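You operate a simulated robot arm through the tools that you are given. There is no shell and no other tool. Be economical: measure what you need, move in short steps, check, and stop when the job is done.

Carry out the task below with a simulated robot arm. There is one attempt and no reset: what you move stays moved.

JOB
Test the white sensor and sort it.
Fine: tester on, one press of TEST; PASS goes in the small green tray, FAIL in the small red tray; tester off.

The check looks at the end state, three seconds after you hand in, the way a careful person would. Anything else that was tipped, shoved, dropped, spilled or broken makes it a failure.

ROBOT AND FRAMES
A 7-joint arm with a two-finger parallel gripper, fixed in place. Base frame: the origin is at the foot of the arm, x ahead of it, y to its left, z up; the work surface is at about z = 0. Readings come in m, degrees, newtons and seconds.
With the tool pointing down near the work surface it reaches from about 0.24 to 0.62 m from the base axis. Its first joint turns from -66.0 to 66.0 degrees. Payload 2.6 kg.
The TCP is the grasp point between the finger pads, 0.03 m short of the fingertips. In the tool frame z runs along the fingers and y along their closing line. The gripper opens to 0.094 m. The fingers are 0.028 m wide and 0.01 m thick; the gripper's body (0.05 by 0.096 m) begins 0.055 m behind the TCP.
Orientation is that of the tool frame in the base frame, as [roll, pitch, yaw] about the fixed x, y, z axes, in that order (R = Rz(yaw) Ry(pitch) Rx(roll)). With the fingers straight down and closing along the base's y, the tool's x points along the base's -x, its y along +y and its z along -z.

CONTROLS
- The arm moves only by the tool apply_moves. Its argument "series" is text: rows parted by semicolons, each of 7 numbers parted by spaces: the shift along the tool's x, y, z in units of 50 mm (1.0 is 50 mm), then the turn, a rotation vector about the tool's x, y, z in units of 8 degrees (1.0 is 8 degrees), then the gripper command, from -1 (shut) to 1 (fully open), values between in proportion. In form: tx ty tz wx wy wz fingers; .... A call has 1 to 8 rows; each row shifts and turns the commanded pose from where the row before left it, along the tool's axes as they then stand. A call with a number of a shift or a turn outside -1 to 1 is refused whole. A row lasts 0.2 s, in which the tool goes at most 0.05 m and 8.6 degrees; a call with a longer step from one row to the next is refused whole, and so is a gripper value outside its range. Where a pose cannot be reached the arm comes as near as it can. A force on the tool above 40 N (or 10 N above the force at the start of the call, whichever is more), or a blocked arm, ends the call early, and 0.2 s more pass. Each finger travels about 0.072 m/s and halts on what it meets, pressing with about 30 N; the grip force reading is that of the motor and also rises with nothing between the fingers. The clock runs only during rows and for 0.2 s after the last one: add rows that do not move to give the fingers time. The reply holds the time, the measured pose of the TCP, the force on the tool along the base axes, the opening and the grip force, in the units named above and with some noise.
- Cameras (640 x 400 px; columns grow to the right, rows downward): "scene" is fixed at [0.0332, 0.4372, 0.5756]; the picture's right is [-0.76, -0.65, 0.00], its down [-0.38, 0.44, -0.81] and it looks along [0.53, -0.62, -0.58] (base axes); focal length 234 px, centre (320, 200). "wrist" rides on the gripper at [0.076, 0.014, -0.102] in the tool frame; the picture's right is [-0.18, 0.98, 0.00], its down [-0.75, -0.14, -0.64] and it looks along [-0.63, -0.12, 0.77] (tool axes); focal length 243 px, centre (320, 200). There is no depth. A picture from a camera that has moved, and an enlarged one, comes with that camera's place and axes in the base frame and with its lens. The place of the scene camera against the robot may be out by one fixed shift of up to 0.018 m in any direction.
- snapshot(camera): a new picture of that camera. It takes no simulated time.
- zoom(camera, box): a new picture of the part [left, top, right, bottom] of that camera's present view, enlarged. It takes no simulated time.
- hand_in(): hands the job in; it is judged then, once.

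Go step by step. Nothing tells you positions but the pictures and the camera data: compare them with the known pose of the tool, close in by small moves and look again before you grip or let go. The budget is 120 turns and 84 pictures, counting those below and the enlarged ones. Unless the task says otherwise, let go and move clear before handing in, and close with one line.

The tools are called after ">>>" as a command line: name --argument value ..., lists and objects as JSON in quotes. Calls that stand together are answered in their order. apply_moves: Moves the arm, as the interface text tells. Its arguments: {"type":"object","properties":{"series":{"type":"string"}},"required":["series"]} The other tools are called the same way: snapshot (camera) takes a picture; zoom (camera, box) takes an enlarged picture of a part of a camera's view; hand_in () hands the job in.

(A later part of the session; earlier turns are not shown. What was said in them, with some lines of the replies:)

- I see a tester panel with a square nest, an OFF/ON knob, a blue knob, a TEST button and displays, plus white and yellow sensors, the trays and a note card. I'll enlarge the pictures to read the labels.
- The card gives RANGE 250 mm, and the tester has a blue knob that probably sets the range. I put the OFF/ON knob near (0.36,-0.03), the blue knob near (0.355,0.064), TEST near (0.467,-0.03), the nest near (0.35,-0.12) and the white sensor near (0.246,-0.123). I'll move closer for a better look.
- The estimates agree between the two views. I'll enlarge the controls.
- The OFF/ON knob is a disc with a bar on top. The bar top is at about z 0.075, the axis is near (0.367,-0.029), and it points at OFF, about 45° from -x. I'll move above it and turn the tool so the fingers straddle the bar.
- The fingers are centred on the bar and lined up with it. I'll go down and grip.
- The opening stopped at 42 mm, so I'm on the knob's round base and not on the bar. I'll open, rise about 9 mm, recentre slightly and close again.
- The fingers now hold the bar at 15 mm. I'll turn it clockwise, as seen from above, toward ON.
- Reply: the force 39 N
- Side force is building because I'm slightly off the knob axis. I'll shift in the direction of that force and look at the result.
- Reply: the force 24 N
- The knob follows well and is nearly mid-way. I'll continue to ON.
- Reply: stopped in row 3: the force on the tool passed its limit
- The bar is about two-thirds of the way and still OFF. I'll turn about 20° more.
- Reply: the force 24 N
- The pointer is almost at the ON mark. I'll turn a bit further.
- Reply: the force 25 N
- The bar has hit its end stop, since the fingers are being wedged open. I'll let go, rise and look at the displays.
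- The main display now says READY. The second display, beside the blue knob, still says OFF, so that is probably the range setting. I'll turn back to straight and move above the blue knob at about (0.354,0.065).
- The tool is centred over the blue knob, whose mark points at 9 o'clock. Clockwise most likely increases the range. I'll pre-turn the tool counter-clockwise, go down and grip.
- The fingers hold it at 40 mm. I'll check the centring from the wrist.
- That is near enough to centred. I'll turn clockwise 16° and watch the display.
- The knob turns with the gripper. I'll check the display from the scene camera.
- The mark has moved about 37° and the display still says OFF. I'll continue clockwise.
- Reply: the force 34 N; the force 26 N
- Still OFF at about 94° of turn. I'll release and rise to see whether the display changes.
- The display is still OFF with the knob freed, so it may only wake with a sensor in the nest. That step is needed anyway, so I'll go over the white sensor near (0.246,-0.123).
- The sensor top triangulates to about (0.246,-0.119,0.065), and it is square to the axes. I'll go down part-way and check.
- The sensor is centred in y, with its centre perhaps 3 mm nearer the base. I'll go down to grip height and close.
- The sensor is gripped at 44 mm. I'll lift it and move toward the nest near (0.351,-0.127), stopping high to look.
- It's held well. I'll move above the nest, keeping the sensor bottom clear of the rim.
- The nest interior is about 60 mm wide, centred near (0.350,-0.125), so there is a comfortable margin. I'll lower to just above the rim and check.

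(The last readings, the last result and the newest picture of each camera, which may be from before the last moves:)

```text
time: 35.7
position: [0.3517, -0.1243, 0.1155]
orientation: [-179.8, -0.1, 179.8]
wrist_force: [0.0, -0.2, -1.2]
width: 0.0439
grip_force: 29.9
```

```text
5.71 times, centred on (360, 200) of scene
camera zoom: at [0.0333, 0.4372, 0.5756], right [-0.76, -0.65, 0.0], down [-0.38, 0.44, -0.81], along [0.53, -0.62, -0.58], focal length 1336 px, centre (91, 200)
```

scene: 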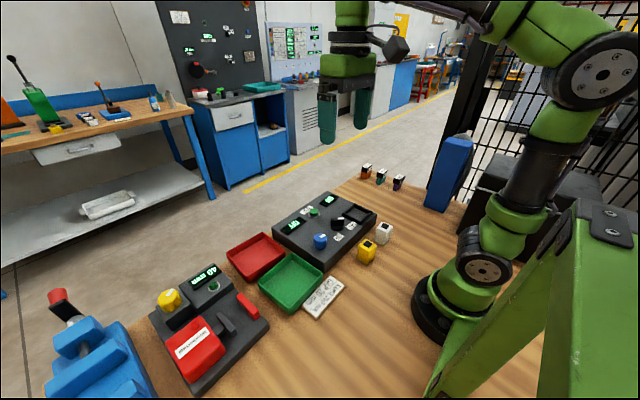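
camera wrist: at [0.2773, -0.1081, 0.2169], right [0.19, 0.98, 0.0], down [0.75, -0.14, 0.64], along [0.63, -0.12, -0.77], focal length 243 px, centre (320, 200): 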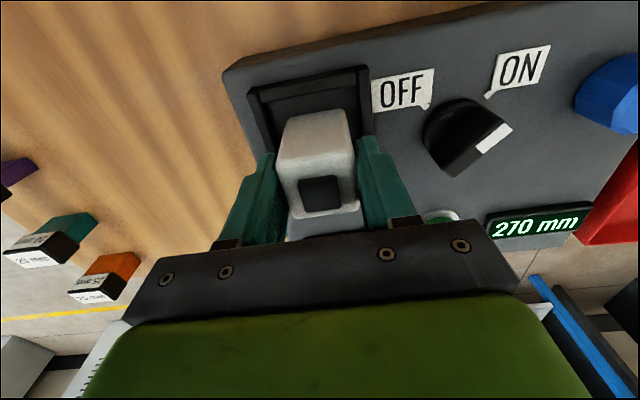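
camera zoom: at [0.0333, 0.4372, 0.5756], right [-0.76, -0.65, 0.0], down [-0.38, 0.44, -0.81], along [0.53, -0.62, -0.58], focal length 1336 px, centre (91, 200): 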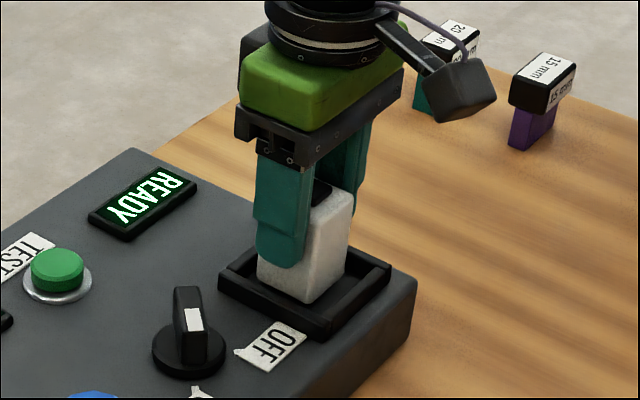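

The display woke up and reads 270 mm, so I'll need to trim it to 250. First I'll lower the sensor onto the nest floor gently.

>>> apply_moves --series "0 0 0.1 0 0 0 -1; 0 0 0.06 0 0 0 -1; 0 0 0 0 0 0 -1"

>>> zoom --camera "scene" --box '[320, 165, 400, 235]'

```text
time: 36.5
position: [0.3536, -0.1255, 0.1083]
orientation: [-180.0, 0.1, 179.9]
wrist_force: [-3.3, 1.4, 24.5]
width: 0.0442
grip_force: 29.6
```

```text
5.71 times, centred on (360, 200) of scene
camera zoom: at [0.0331, 0.4372, 0.5755], right [-0.76, -0.65, 0.0], down [-0.38, 0.44, -0.81], along [0.53, -0.62, -0.58], focal length 1336 px, centre (91, 200)
```

zoom: 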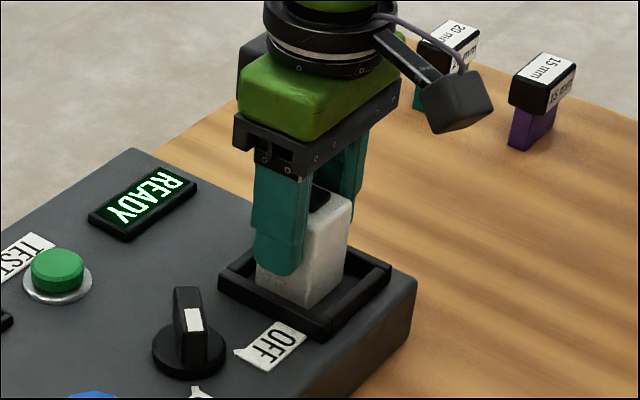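

I have contact at about z 0.108. I'll check from the wrist that it sits inside the rails.

>>> zoom --camera "wrist" --box '[220, 50, 420, 250]'

```text
2.00 times, centred on (320, 150) of wrist
camera zoom: at [0.2781, -0.1086, 0.2099], right [0.19, 0.98, 0.0], down [0.75, -0.14, 0.64], along [0.63, -0.12, -0.76], focal length 485 px, centre (320, 300)
```

zoom: 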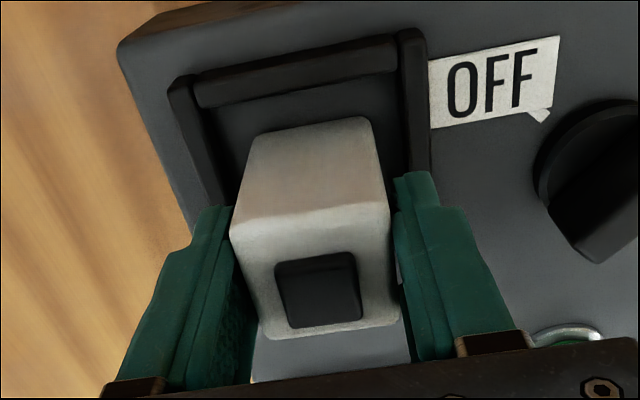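

The gap on the near (-x) side is about 15 mm, so the sensor may be close to the far rail. I'll lift slightly, shift 6 mm toward the base and lower again.

>>> apply_moves --series "0 0 -0.24 0 0 0 -1; 0.12 0 0 0 0 0 -1; 0 0 0.1 0 0 0 -1; 0 0 0.08 0 0 0 -1; 0 0 0 0 0 0 -1"

>>> zoom --camera "scene" --box '[320, 165, 400, 235]'

>>> zoom --camera "wrist" --box '[220, 50, 420, 250]'

```text
time: 37.7
position: [0.3474, -0.1235, 0.1095]
orientation: [180.0, -0.1, 179.8]
wrist_force: [0.0, -0.4, -1.1]
width: 0.044
grip_force: 29.9
```

```text
5.71 times, centred on (360, 200) of scene
camera zoom: at [0.0332, 0.4372, 0.5756], right [-0.76, -0.65, 0.0], down [-0.38, 0.44, -0.81], along [0.53, -0.62, -0.58], focal length 1336 px, centre (91, 200)
```

zoom: 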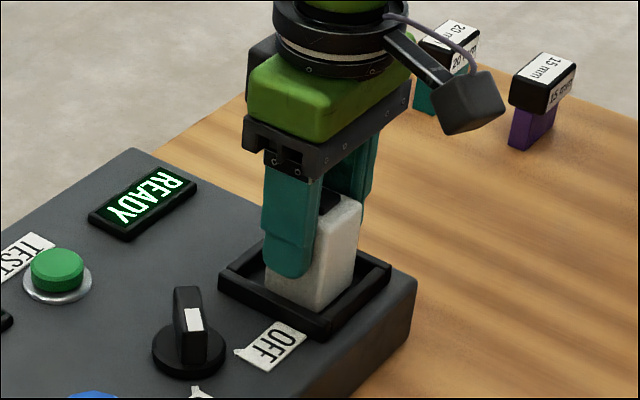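

```text
2.00 times, centred on (320, 150) of wrist
camera zoom: at [0.2719, -0.1083, 0.2119], right [0.19, 0.98, 0.0], down [0.75, -0.14, 0.64], along [0.63, -0.12, -0.77], focal length 485 px, centre (320, 300)
```

zoom: 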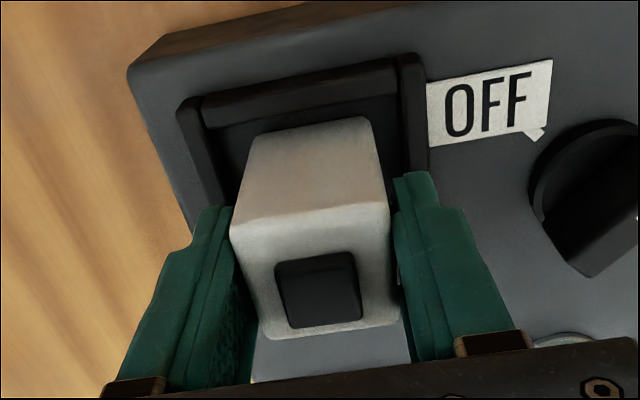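

It's well centred now with no contact yet. I'll lower further.

>>> apply_moves --series "0 0 0.06 0 0 0 -1; 0 0 0 0 0 0 -1"

>>> apply_moves --series "0 0 0.04 0 0 0 -1; 0 0 0 0 0 0 -1"

```text
time: 38.3
position: [0.3485, -0.125, 0.1077]
orientation: [-179.9, 0.0, 179.8]
wrist_force: [-7.3, 2.7, 19.2]
width: 0.0437
grip_force: 29.8
```

```text
time: 38.9
position: [0.3487, -0.1247, 0.107]
orientation: [180.0, 0.1, 179.9]
wrist_force: [-0.9, 4.4, 25.3]
width: 0.044
grip_force: 30.0
```

Contact comes at the same height, so that is the nest floor. I'll release and rise.

>>> apply_moves --series "0 0 -0.04 0 0 0 -1; 0 0 0 0 0 0 -0.02; 0 0 0 0 0 0 0.2; 0 0 0 0 0 0 0.2; 0 0 -0.7 0 0 0 0.2; 0 0 -0.9 0 0 0 0.2; 0 0 0 0 0 0 0.4"

>>> zoom --camera "scene" --box '[260, 165, 400, 275]'

>>> snapshot --camera "wrist"

```text
time: 40.5
position: [0.3449, -0.1236, 0.1873]
orientation: [180.0, 0.0, 179.8]
wrist_force: [-0.7, 0.0, 0.2]
width: 0.0658
grip_force: 0.1
```

```text
3.64 times, centred on (330, 220) of scene
camera zoom: at [0.0332, 0.4372, 0.5756], right [-0.76, -0.65, 0.0], down [-0.38, 0.44, -0.81], along [0.53, -0.62, -0.58], focal length 850 px, centre (284, 127)
```

zoom: 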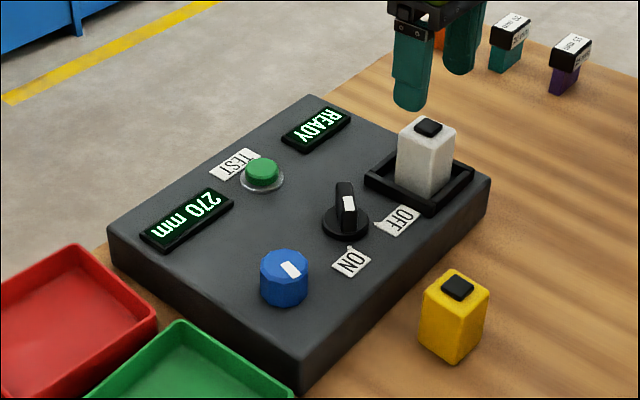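

```text
34 pictures are left
camera wrist: at [0.2702, -0.1075, 0.29], right [0.19, 0.98, 0.0], down [0.75, -0.14, 0.64], along [0.63, -0.12, -0.77], focal length 243 px, centre (320, 200)
```

wrist: 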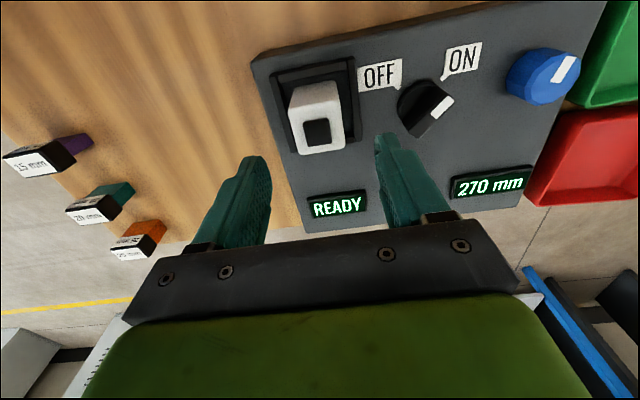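

The sensor is seated upright, the tester is READY, and the range reads 270 mm. I'll go back to the blue knob at (0.3525,0.067) to trim it to 250.

>>> apply_moves --series "-0.03 0.76 0 0 0 0 0.6; -0.03 0.76 0 0 0 0 0.6; -0.03 0.76 0 0 0 0 0.6; -0.03 0.76 0 0 0 0 0.6; -0.03 0.77 0 0 0 0 0.6; 0 0 0 0 0 0.77 0.6; 0 0 0 0 0 0.77 0.6; 0 0 0 0 0 0.76 0.6"

>>> apply_moves --series "0 0 0.65 0 0 0 0.6; 0 0 0.65 0 0 0 0.6; 0 0 0.58 0 0 0 0.6; 0 0 0 0 0 0 0.2; 0 0 0 0 0 0 -0.4; 0 0 0 0 0 0 -1; 0 0 0 0 0 0 -1"

>>> zoom --camera "scene" --box '[260, 165, 400, 275]'

```text
time: 42.3
position: [0.3542, 0.0642, 0.1863]
orientation: [180.0, -0.1, 161.3]
wrist_force: [-0.3, 0.0, 0.6]
width: 0.0752
grip_force: 0.0
```

```text
time: 43.9
position: [0.3549, 0.0644, 0.0929]
orientation: [-179.9, -0.1, 161.4]
wrist_force: [-0.4, -5.4, -6.2]
width: 0.0394
grip_force: 45.0
```

```text
3.64 times, centred on (330, 220) of scene
camera zoom: at [0.0333, 0.4372, 0.5756], right [-0.76, -0.65, 0.0], down [-0.38, 0.44, -0.81], along [0.53, -0.62, -0.58], focal length 850 px, centre (284, 127)
```

zoom: 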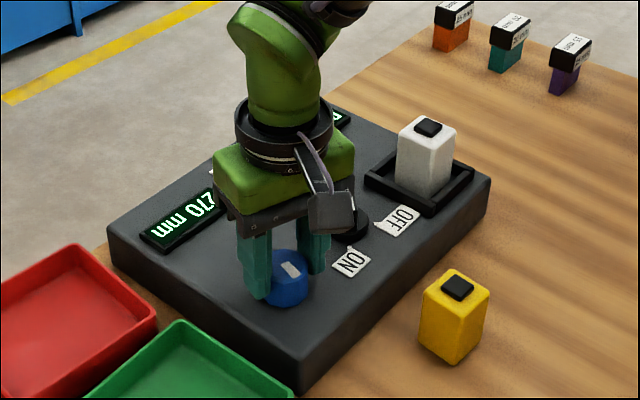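

I'll turn counter-clockwise 6° to learn the direction and rate.

>>> apply_moves --series "0 0 0 0 0 -0.75 -1; 0 0 0 0 0 0 -1"

>>> zoom --camera "scene" --box '[280, 195, 340, 245]'

```text
time: 44.5
position: [0.3548, 0.0649, 0.0931]
orientation: [-180.0, -0.2, 167.4]
wrist_force: [-3.1, -7.8, -4.1]
width: 0.0393
grip_force: 45.7
```

```text
8.00 times, centred on (310, 220) of scene
camera zoom: at [0.0333, 0.4372, 0.5756], right [-0.76, -0.65, 0.0], down [-0.38, 0.44, -0.81], along [0.53, -0.62, -0.58], focal length 1870 px, centre (400, 40)
```

zoom: 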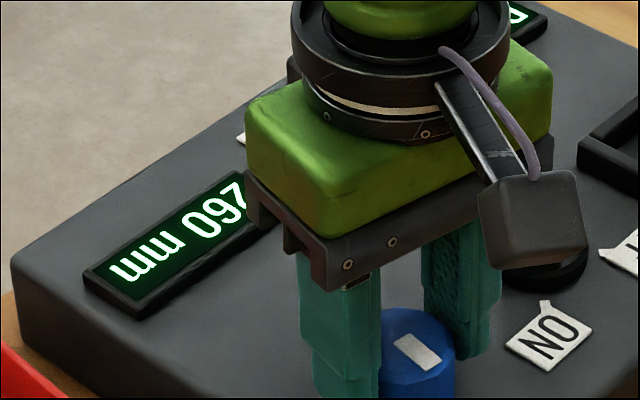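

It reads 260 now, so counter-clockwise lowers it. I'll turn another 6°.

>>> apply_moves --series "0 0 0 0 0 -0.75 -1; 0 0 0 0 0 0 -1"

>>> zoom --camera "scene" --box '[280, 195, 340, 245]'

```text
time: 45.1
position: [0.3538, 0.0651, 0.0939]
orientation: [-180.0, -0.2, 173.5]
wrist_force: [5.8, -8.5, -8.7]
width: 0.0395
grip_force: 45.2
```

```text
8.00 times, centred on (310, 220) of scene
camera zoom: at [0.0333, 0.4372, 0.5756], right [-0.76, -0.65, 0.0], down [-0.38, 0.44, -0.81], along [0.53, -0.62, -0.58], focal length 1870 px, centre (400, 40)
```

zoom: 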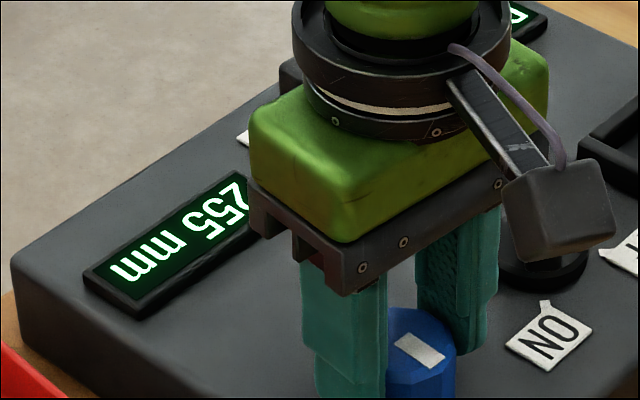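

It reads 255, so about 4° per 5 mm. I'll turn 4° more.

>>> apply_moves --series "0 0 0 0 0 -0.5 -1; 0 0 0 0 0 0 -1"

>>> zoom --camera "scene" --box '[280, 195, 340, 245]'

```text
time: 45.7
position: [0.3542, 0.0651, 0.0935]
orientation: [179.9, -0.2, 177.6]
wrist_force: [0.1, -11.3, -0.9]
width: 0.0395
grip_force: 45.1
```

```text
8.00 times, centred on (310, 220) of scene
camera zoom: at [0.0332, 0.4372, 0.5756], right [-0.76, -0.65, 0.0], down [-0.38, 0.44, -0.81], along [0.53, -0.62, -0.58], focal length 1870 px, centre (400, 40)
```

zoom: 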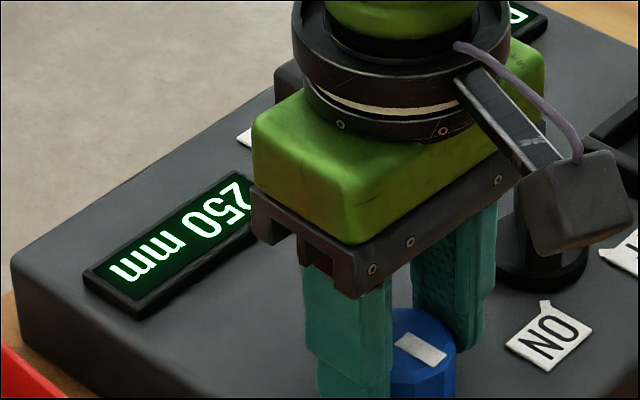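

It reads 250 mm. I'll release straight up and confirm that it stays there.

>>> apply_moves --series "0 0 0 0 0 0 -0.15; 0 0 0 0 0 0 0.4; 0 0 0 0 0 0 0.5; 0 0 -0.9 0 0 0 0.5; 0 0 -0.9 0 0 0 0.5; 0 0 0 0 0 0 0.5"

>>> snapshot --camera "wrist"

```text
time: 47.1
position: [0.3532, 0.0684, 0.1847]
orientation: [-180.0, -0.1, 177.6]
wrist_force: [-0.7, -0.2, 0.4]
width: 0.0706
grip_force: 0.0
```

```text
29 pictures are left
camera wrist: at [0.279, 0.0862, 0.287], right [0.23, 0.97, 0.0], down [0.75, -0.17, 0.64], along [0.62, -0.15, -0.77], focal length 243 px, centre (320, 200)
```

wrist: 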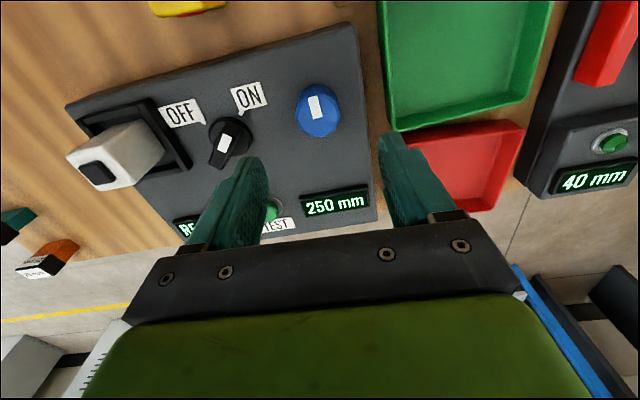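

250 mm holds. Next is TEST, whose cap I put at about (0.465,-0.0285,0.055). I'll close the fingers and hover above it.

>>> apply_moves --series "0 0 0 0 0 -0.3 -1; -0.56 -0.485 0 0 0 0 -1; -0.56 -0.485 0 0 0 0 -1; -0.56 -0.485 0 0 0 0 -1; -0.56 -0.485 0 0 0 0 -1; 0 0 0.7 0 0 0 -1; 0 0 0.7 0 0 0 -1; 0 0 0 0 0 0 -1"

>>> zoom --camera "scene" --box '[260, 165, 380, 255]'

>>> snapshot --camera "wrist"

```text
time: 48.9
position: [0.4668, -0.0327, 0.1112]
orientation: [-180.0, -0.1, 179.9]
wrist_force: [-0.4, 0.4, 0.2]
width: 0.0
grip_force: 30.4
```

```text
4.44 times, centred on (320, 210) of scene
camera zoom: at [0.0333, 0.4372, 0.5756], right [-0.76, -0.65, 0.0], down [-0.38, 0.44, -0.81], along [0.53, -0.62, -0.58], focal length 1039 px, centre (320, 156)
```

zoom: 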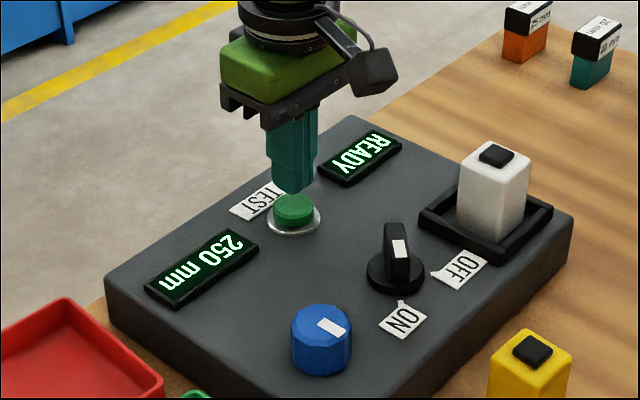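

```text
27 pictures are left
camera wrist: at [0.3918, -0.0164, 0.2121], right [0.19, 0.98, 0.0], down [0.75, -0.14, 0.64], along [0.63, -0.12, -0.77], focal length 243 px, centre (320, 200)
```

wrist: 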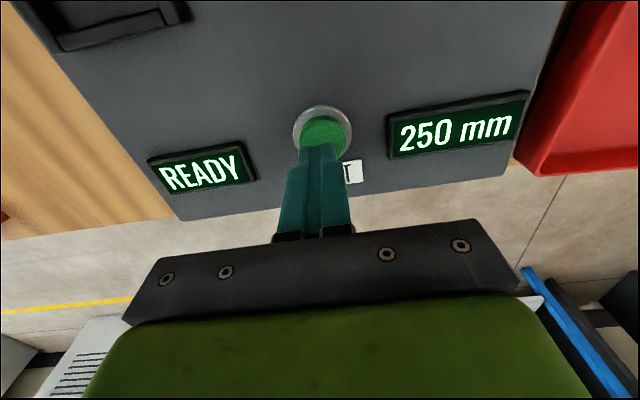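

The button centre is at about (0.463,-0.028). I'll correct by a few millimetres and go down close to the cap.

>>> apply_moves --series "0.07 0.09 0 0 0 0 -1; 0 0 0.3 0 0 0 -1; 0 0 0.06 0 0 0 -1; 0 0 0 0 0 0 -1"

>>> zoom --camera "scene" --box '[280, 175, 360, 235]'

```text
time: 49.9
position: [0.4644, -0.0268, 0.0944]
orientation: [-180.0, -0.1, 179.8]
wrist_force: [-0.2, -0.2, 1.6]
width: 0.0001
grip_force: 30.4
```

```text
6.67 times, centred on (320, 205) of scene
camera zoom: at [0.0332, 0.4372, 0.5756], right [-0.76, -0.65, 0.0], down [-0.38, 0.44, -0.81], along [0.53, -0.62, -0.58], focal length 1559 px, centre (320, 167)
```

zoom: 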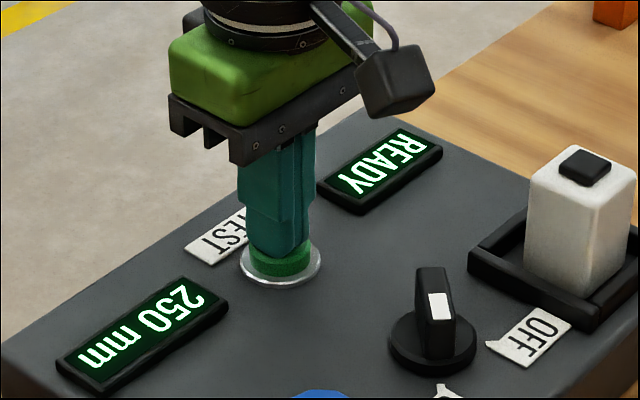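

I'm just touching the cap. I'll press straight down.

>>> apply_moves --series "0 0 0.08 0 0 0 -1; 0 0 0 0 0 0 -1"

>>> zoom --camera "scene" --box '[280, 175, 360, 235]'

```text
time: 50.5
position: [0.4639, -0.0266, 0.0903]
orientation: [-180.0, -0.1, 179.8]
wrist_force: [-3.1, -1.7, 6.5]
width: 0.0
grip_force: 29.6
```

```text
6.67 times, centred on (320, 205) of scene
camera zoom: at [0.0332, 0.4372, 0.5756], right [-0.76, -0.65, 0.0], down [-0.38, 0.44, -0.81], along [0.53, -0.62, -0.58], focal length 1559 px, centre (320, 167)
```

zoom: 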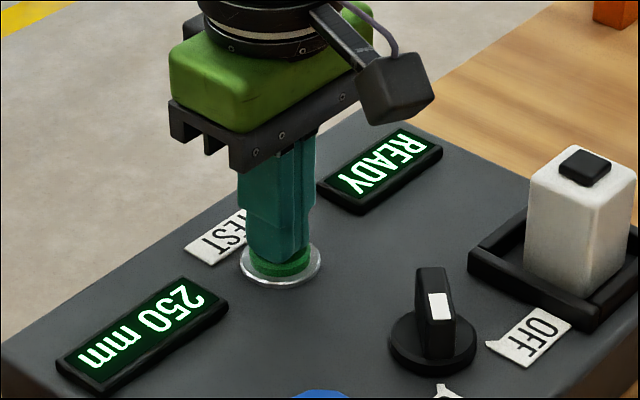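

Not triggered yet, so I'll press a little further.

>>> apply_moves --series "0 0 0.06 0 0 0 -1; 0 0 0 0 0 0 -1"

>>> zoom --camera "scene" --box '[280, 175, 360, 235]'

```text
time: 51.2
position: [0.4645, -0.0271, 0.0913]
orientation: [-179.9, 0.1, 179.7]
wrist_force: [-5.1, -0.7, 8.8]
width: 0.0
grip_force: 29.9
stopped in row 2: the force on the tool passed its limit (the readings are from after the stop); the commanded pose is now the measured one
```

```text
6.67 times, centred on (320, 205) of scene
camera zoom: at [0.0332, 0.4372, 0.5756], right [-0.76, -0.65, 0.0], down [-0.38, 0.44, -0.81], along [0.53, -0.62, -0.58], focal length 1559 px, centre (320, 167)
```

zoom: 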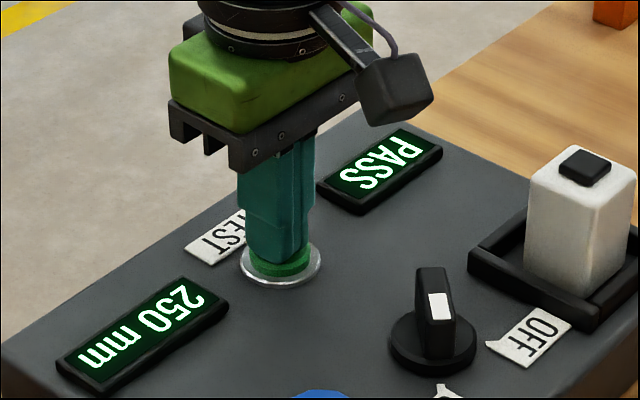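

PASS, so it goes in the green tray. I'll rise and go back to the sensor in the nest at (0.348,-0.1245).

>>> apply_moves --series "0 0 -1 0 0 0 -1; 0 0 -1 0 0 0 -1; 0.58 -0.488 0 0 0 0 -0.5; 0.58 -0.488 0 0 0 0 0; 0.58 -0.488 0 0 0 0 0.5; 0.58 -0.488 0 0 0 0 0.5; 0 0 0 0 0 0 0.5"

>>> snapshot --camera "wrist"

```text
time: 52.8
position: [0.347, -0.1253, 0.1881]
orientation: [179.9, 0.1, 179.7]
wrist_force: [0.6, 0.1, 0.2]
width: 0.0706
grip_force: 0.0
```

```text
23 pictures are left
camera wrist: at [0.2716, -0.1079, 0.2902], right [0.19, 0.98, 0.0], down [0.75, -0.14, 0.64], along [0.63, -0.12, -0.77], focal length 243 px, centre (320, 200)
```

wrist: 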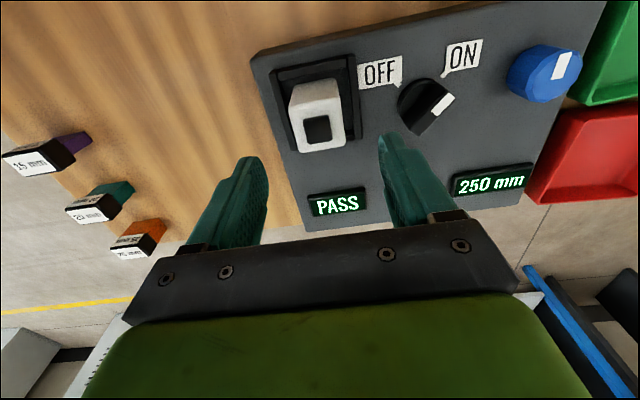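

PASS stays on the display. I'll go down to the same grasp height and grip.

>>> apply_moves --series "0 0 0.5 0 0 0 0.5; 0 0 0.5 0 0 0 0.5; 0 0 0.54 0 0 0 0.5; 0 0 0 0 0 0 0.2; 0 0 0 0 0 0 -0.2; 0 0 0 0 0 0 -0.6; 0 0 0 0 0 0 -1; 0 0 0 0 0 0 -1"

>>> apply_moves --series "0 0 -0.3 0 0 0 -1; 0 0 -0.8 0 0 0 -1; 0 0 -0.8 0 0 0 -1; 0 0 0 0 0 0 -1"

>>> snapshot --camera "wrist"

```text
time: 54.6
position: [0.3478, -0.1225, 0.11]
orientation: [-179.9, 0.1, 179.6]
wrist_force: [-0.2, -0.3, 0.1]
width: 0.044
grip_force: 30.4
```

```text
time: 55.6
position: [0.3475, -0.1249, 0.2085]
orientation: [-180.0, 0.0, 179.6]
wrist_force: [-0.1, 0.2, -1.4]
width: 0.0441
grip_force: 30.2
```

```text
22 pictures are left
camera wrist: at [0.2724, -0.1091, 0.3088], right [0.19, 0.98, 0.0], down [0.75, -0.14, 0.64], along [0.63, -0.12, -0.77], focal length 243 px, centre (320, 200)
```

wrist: 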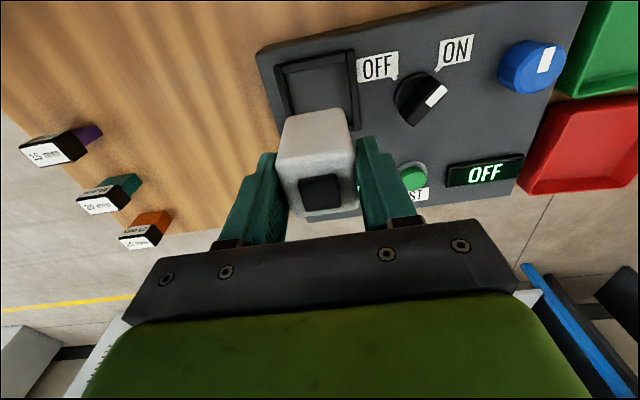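

The sensor is held. I'll move over toward the green tray near (0.343,0.204), stopping short to look.

>>> apply_moves --series "0 0.95 0 0 0 0 -1; 0 0.95 0 0 0 0 -1; 0 0.95 0 0 0 0 -1; 0 0.95 0 0 0 0 -1; 0 0.95 0 0 0 0 -1; 0 0 0 0 0 0 -1"

>>> snapshot --camera "wrist"

```text
time: 57.0
position: [0.3456, 0.1125, 0.2093]
orientation: [180.0, 0.1, 179.6]
wrist_force: [0.9, -0.8, -1.0]
width: 0.0438
grip_force: 30.1
```

```text
21 pictures are left
camera wrist: at [0.2703, 0.1286, 0.3108], right [0.19, 0.98, 0.0], down [0.75, -0.15, 0.64], along [0.63, -0.12, -0.77], focal length 243 px, centre (320, 200)
```

wrist: 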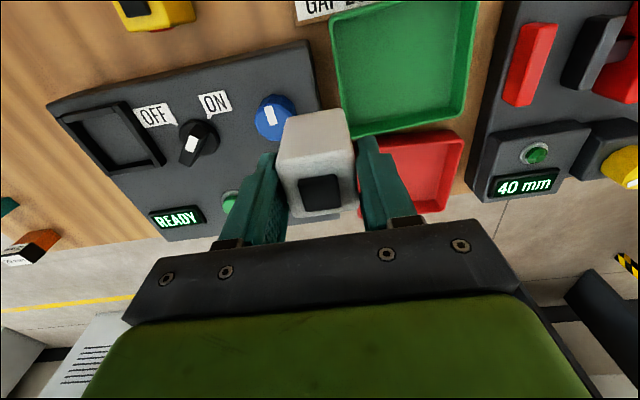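

The green tray interior spans about x 0.30–0.41, y 0.15–0.275, so its centre is near (0.354,0.212). I'll move there and lower part-way.

>>> apply_moves --series "-0.1 0.98 0 0 0 0 -1; -0.09 0.95 0 0 0 0 -1; 0 0 0.9 0 0 0 -1; 0 0 0.9 0 0 0 -1; 0 0 0.4 0 0 0 -1; 0 0 0 0 0 0 -1"

>>> snapshot --camera "wrist"

>>> zoom --camera "scene" --box '[210, 205, 370, 335]'

```text
time: 58.4
position: [0.3595, 0.2074, 0.0978]
orientation: [179.8, 0.0, 179.7]
wrist_force: [-0.1, 0.7, -2.2]
width: 0.0439
grip_force: 29.8
```

```text
20 pictures are left
camera wrist: at [0.2837, 0.2244, 0.1993], right [0.19, 0.98, 0.0], down [0.75, -0.15, 0.64], along [0.63, -0.12, -0.77], focal length 243 px, centre (320, 200)
```

wrist: 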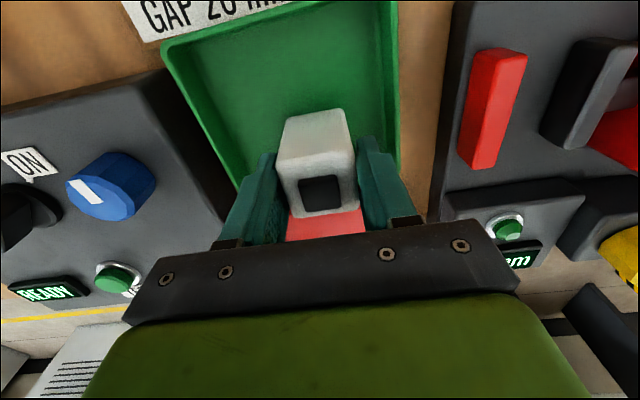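

```text
3.08 times, centred on (290, 270) of scene
camera zoom: at [0.0333, 0.4372, 0.5756], right [-0.76, -0.65, 0.0], down [-0.38, 0.44, -0.81], along [0.53, -0.62, -0.58], focal length 719 px, centre (412, -15)
```

zoom: 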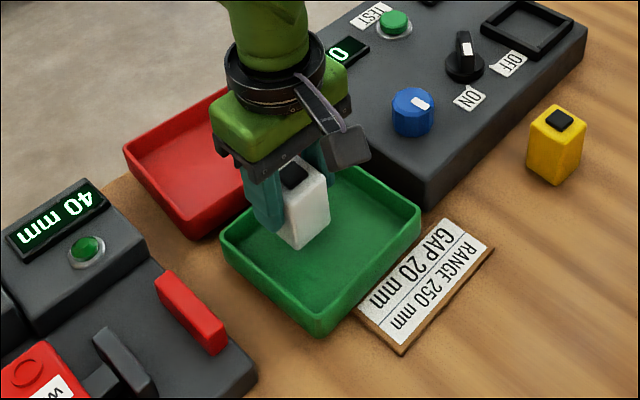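

I'm a bit toward the far side. I'll shift back about 11 mm and lower gently.

>>> apply_moves --series "0.23 -0.08 0 0 0 0 -1; 0 0 0.25 0 0 0 -1; 0 0 0.25 0 0 0 -1; 0 0 0.06 0 0 0 -1; 0 0 0 0 0 0 -1"

>>> zoom --camera "scene" --box '[210, 205, 370, 335]'

```text
time: 59.6
position: [0.35, 0.2068, 0.072]
orientation: [179.8, 0.4, 179.7]
wrist_force: [4.8, 4.1, 24.8]
width: 0.0441
grip_force: 30.2
```

```text
3.08 times, centred on (290, 270) of scene
camera zoom: at [0.0331, 0.4371, 0.5756], right [-0.76, -0.65, 0.0], down [-0.38, 0.44, -0.81], along [0.53, -0.62, -0.58], focal length 719 px, centre (412, -15)
```

zoom: 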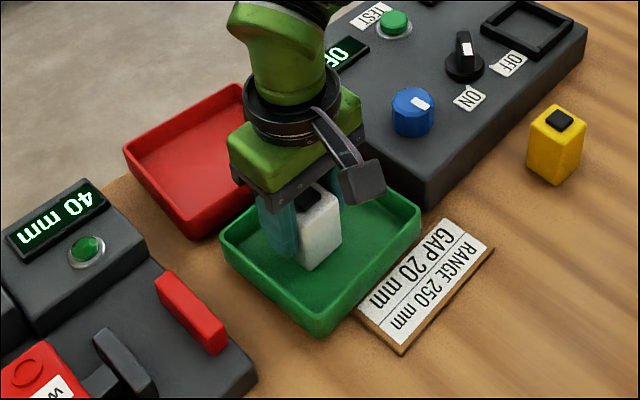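

It's in contact with the tray floor and well inside the walls. I'll release a little and rise.

>>> apply_moves --series "0 0 -0.05 0 0 0 -1; 0 0 0 0 0 0 -0.02; 0 0 0 0 0 0 0.2; 0 0 0 0 0 0 0.2; 0 0 -0.7 0 0 0 0.2; 0 0 -0.9 0 0 0 0.2; 0 0 -0.8 0 0 0 0.2; 0 0 0 0 0 0 0.2"

>>> zoom --camera "scene" --box '[210, 205, 370, 335]'

```text
time: 61.4
position: [0.3484, 0.206, 0.1924]
orientation: [-180.0, 0.0, 179.8]
wrist_force: [1.0, 0.3, 0.3]
width: 0.0565
grip_force: 0.1
```

```text
3.08 times, centred on (290, 270) of scene
camera zoom: at [0.0332, 0.4372, 0.5756], right [-0.76, -0.65, 0.0], down [-0.38, 0.44, -0.81], along [0.53, -0.62, -0.58], focal length 719 px, centre (412, -15)
```

zoom: 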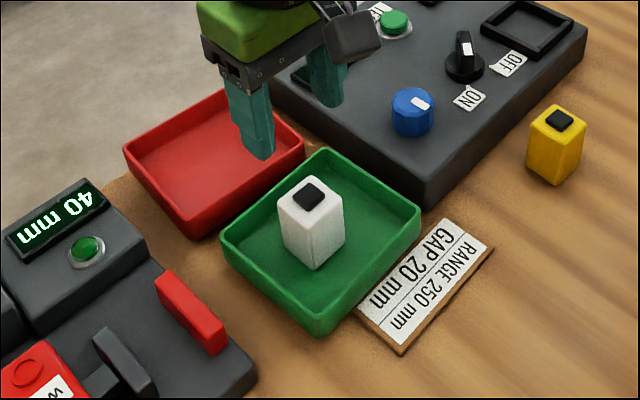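

The sensor stands upright in the green tray. Now I'll return to the OFF/ON knob at about (0.369,-0.031) to switch the tester off.

>>> apply_moves --series "-0.083 -0.948 0 0 0 0 0.1; -0.083 -0.948 0 0 0 0 0; -0.083 -0.948 0 0 0 0 0; -0.083 -0.948 0 0 0 0 0; -0.083 -0.948 0 0 0 0 0; 0 0 0.5 0 0 0 0; 0 0 0 0 0 0 0"

>>> apply_moves --series "0 0 0 0 0 0.84 0; 0 0 0 0 0 0.84 0; 0 0 0 0 0 0.84 0; 0 0 0 0 0 0.84 0; 0 0 0 0 0 0.84 0; 0 0 0 0 0 0.84 0; 0 0 0 0 0 0.84 0; 0 0 0 0 0 0 0"

>>> snapshot --camera "wrist"

```text
time: 63.0
position: [0.3655, -0.0314, 0.168]
orientation: [180.0, -0.1, 179.7]
wrist_force: [0.1, 0.0, 0.5]
width: 0.0468
grip_force: 0.1
```

```text
time: 64.8
position: [0.3684, -0.0308, 0.1669]
orientation: [-180.0, 0.0, 132.5]
wrist_force: [0.0, -0.2, -0.8]
width: 0.047
grip_force: 0.0
```

```text
16 pictures are left
camera wrist: at [0.3271, 0.0362, 0.269], right [0.85, 0.53, 0.0], down [0.41, -0.65, 0.64], along [0.34, -0.54, -0.77], focal length 243 px, centre (320, 200)
```

wrist: 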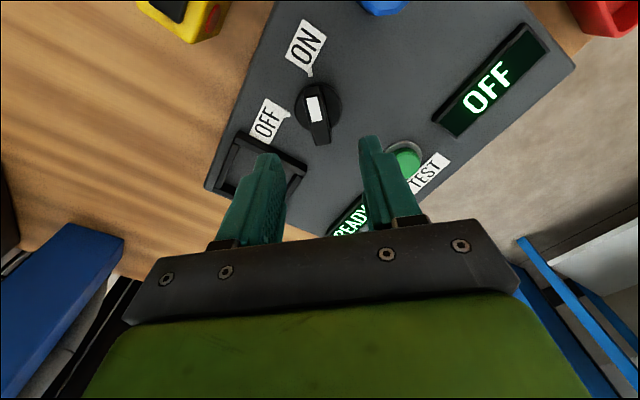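

The bar is aligned and centred. I'll go down to the earlier height (TCP z 0.099) and grip.

>>> apply_moves --series "0 0 0.5 0 0 0 0; 0 0 0.5 0 0 0 0; 0 0 0.36 0 0 0 0; 0 0 0 0 0 0 0; 0 0 0 0 0 0 -0.5; 0 0 0 0 0 0 -1; 0 0 0 0 0 0 -1; 0 0 0 0 0 0 -1"

```text
time: 66.6
position: [0.3663, -0.0318, 0.0977]
orientation: [-180.0, 0.0, 132.6]
wrist_force: [-13.6, -8.4, 1.7]
width: 0.015
grip_force: 45.4
```

The bar is gripped. I'll turn it counter-clockwise toward OFF in portions.

>>> apply_moves --series "0 0 0 0 0 -0.8 -1; 0 0 0 0 0 -0.8 -1; 0 0 0 0 0 -0.8 -1; 0 0 0 0 0 -0.8 -1; 0 0 0 0 0 0 -1"

>>> apply_moves --series "0 0 0 0 0 -0.8 -1; 0 0 0 0 0 -0.8 -1; 0 0 0 0 0 -0.8 -1; 0 0 0 0 0 0 -1"

```text
time: 67.8
position: [0.3663, -0.0306, 0.0972]
orientation: [-180.0, 0.0, 158.4]
wrist_force: [4.4, -11.0, -33.2]
width: 0.0145
grip_force: 45.0
```

```text
time: 68.8
position: [0.3671, -0.03, 0.098]
orientation: [179.9, -0.1, 177.7]
wrist_force: [5.4, -5.9, -36.9]
width: 0.0148
grip_force: 44.8
```

It's turning well. I'll ease the downward pull by lowering 2 mm and carry on.

>>> apply_moves --series "0 0 0.03 0 0 -0.8 -1; 0 0 0 0 0 -0.8 -1; 0 0 0 0 0 -0.8 -1; 0 0 0 0 0 0 -1"

>>> apply_moves --series "0 0 0 0 0 -0.8 -1; 0 0 0 0 0 -0.8 -1; 0 0 0 0 0 -0.8 -1; 0 0 0 0 0 0 -1"

>>> snapshot --camera "wrist"

```text
time: 69.8
position: [0.3664, -0.0292, 0.0977]
orientation: [179.9, -0.1, -163.2]
wrist_force: [-5.8, 5.5, -4.1]
width: 0.015
grip_force: 44.9
```

```text
time: 70.8
position: [0.3666, -0.0301, 0.0978]
orientation: [179.7, -0.1, -144.1]
wrist_force: [-24.0, 17.0, 18.8]
width: 0.0148
grip_force: 45.3
```

```text
15 pictures are left
camera wrist: at [0.2973, -0.0614, 0.2001], right [-0.43, 0.9, 0.0], down [0.69, 0.33, 0.64], along [0.58, 0.28, -0.77], focal length 243 px, centre (320, 200)
```

wrist: 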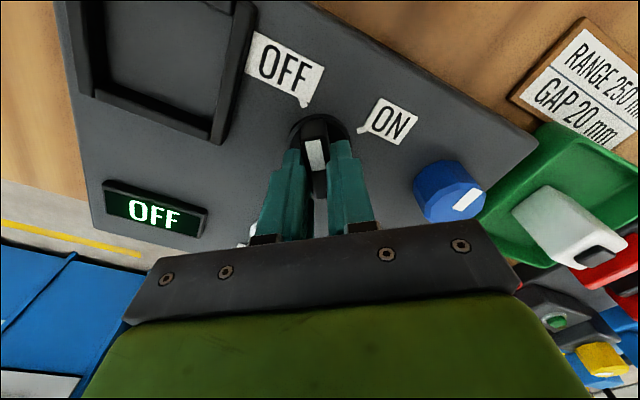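

The main display says OFF already. I'll turn the last 8° or so to the OFF mark, then release.

>>> apply_moves --series "-0.02 0.02 0 0 0 -0.6 -1; 0 0 0 0 0 -0.6 -1; 0 0 0 0 0 0 -1"

>>> apply_moves --series "0 0 0 0 0 0 -0.4; 0 0 0 0 0 0 0; 0 0 0 0 0 0 0; 0 0 -0.8 0 0 0 0; 0 0 -0.9 0 0 0 0; 0 0 -0.9 0 0 0 0; 0 0 0 0 0 0 0"

>>> snapshot --camera "wrist"

>>> snapshot --camera "scene"

```text
time: 71.3
position: [0.3666, -0.0287, 0.0972]
orientation: [179.8, 0.1, -138.9]
wrist_force: [-3.4, 0.0, 3.3]
width: 0.0147
grip_force: 44.9
stopped in row 2: the force on the tool passed its limit (the readings are from after the stop); the commanded pose is now the measured one
```

```text
time: 72.9
position: [0.3669, -0.0287, 0.229]
orientation: [179.8, 0.0, -138.8]
wrist_force: [0.2, 0.3, 0.2]
width: 0.0469
grip_force: 0.0
```

```text
14 pictures are left
camera wrist: at [0.3012, -0.0682, 0.3318], right [-0.51, 0.86, 0.0], down [0.66, 0.39, 0.64], along [0.55, 0.33, -0.77], focal length 243 px, centre (320, 200)
```

wrist: 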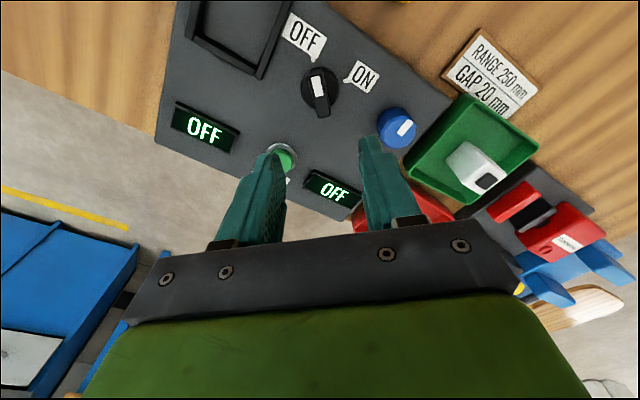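

```text
13 pictures are left
```

scene: 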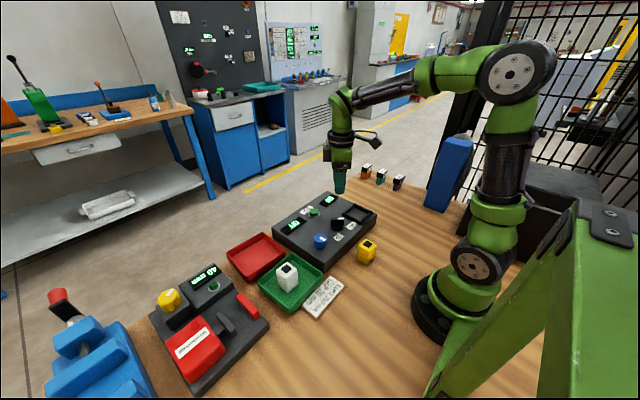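

Both displays read OFF, the pointer is at OFF, the white sensor stands in the green tray, and nothing else has been disturbed. I'm handing in.

>>> hand_in

```text
The job is handed in.
```

The white sensor passed on one press of TEST at a range of 250 mm; it is in the green tray and the tester is off.
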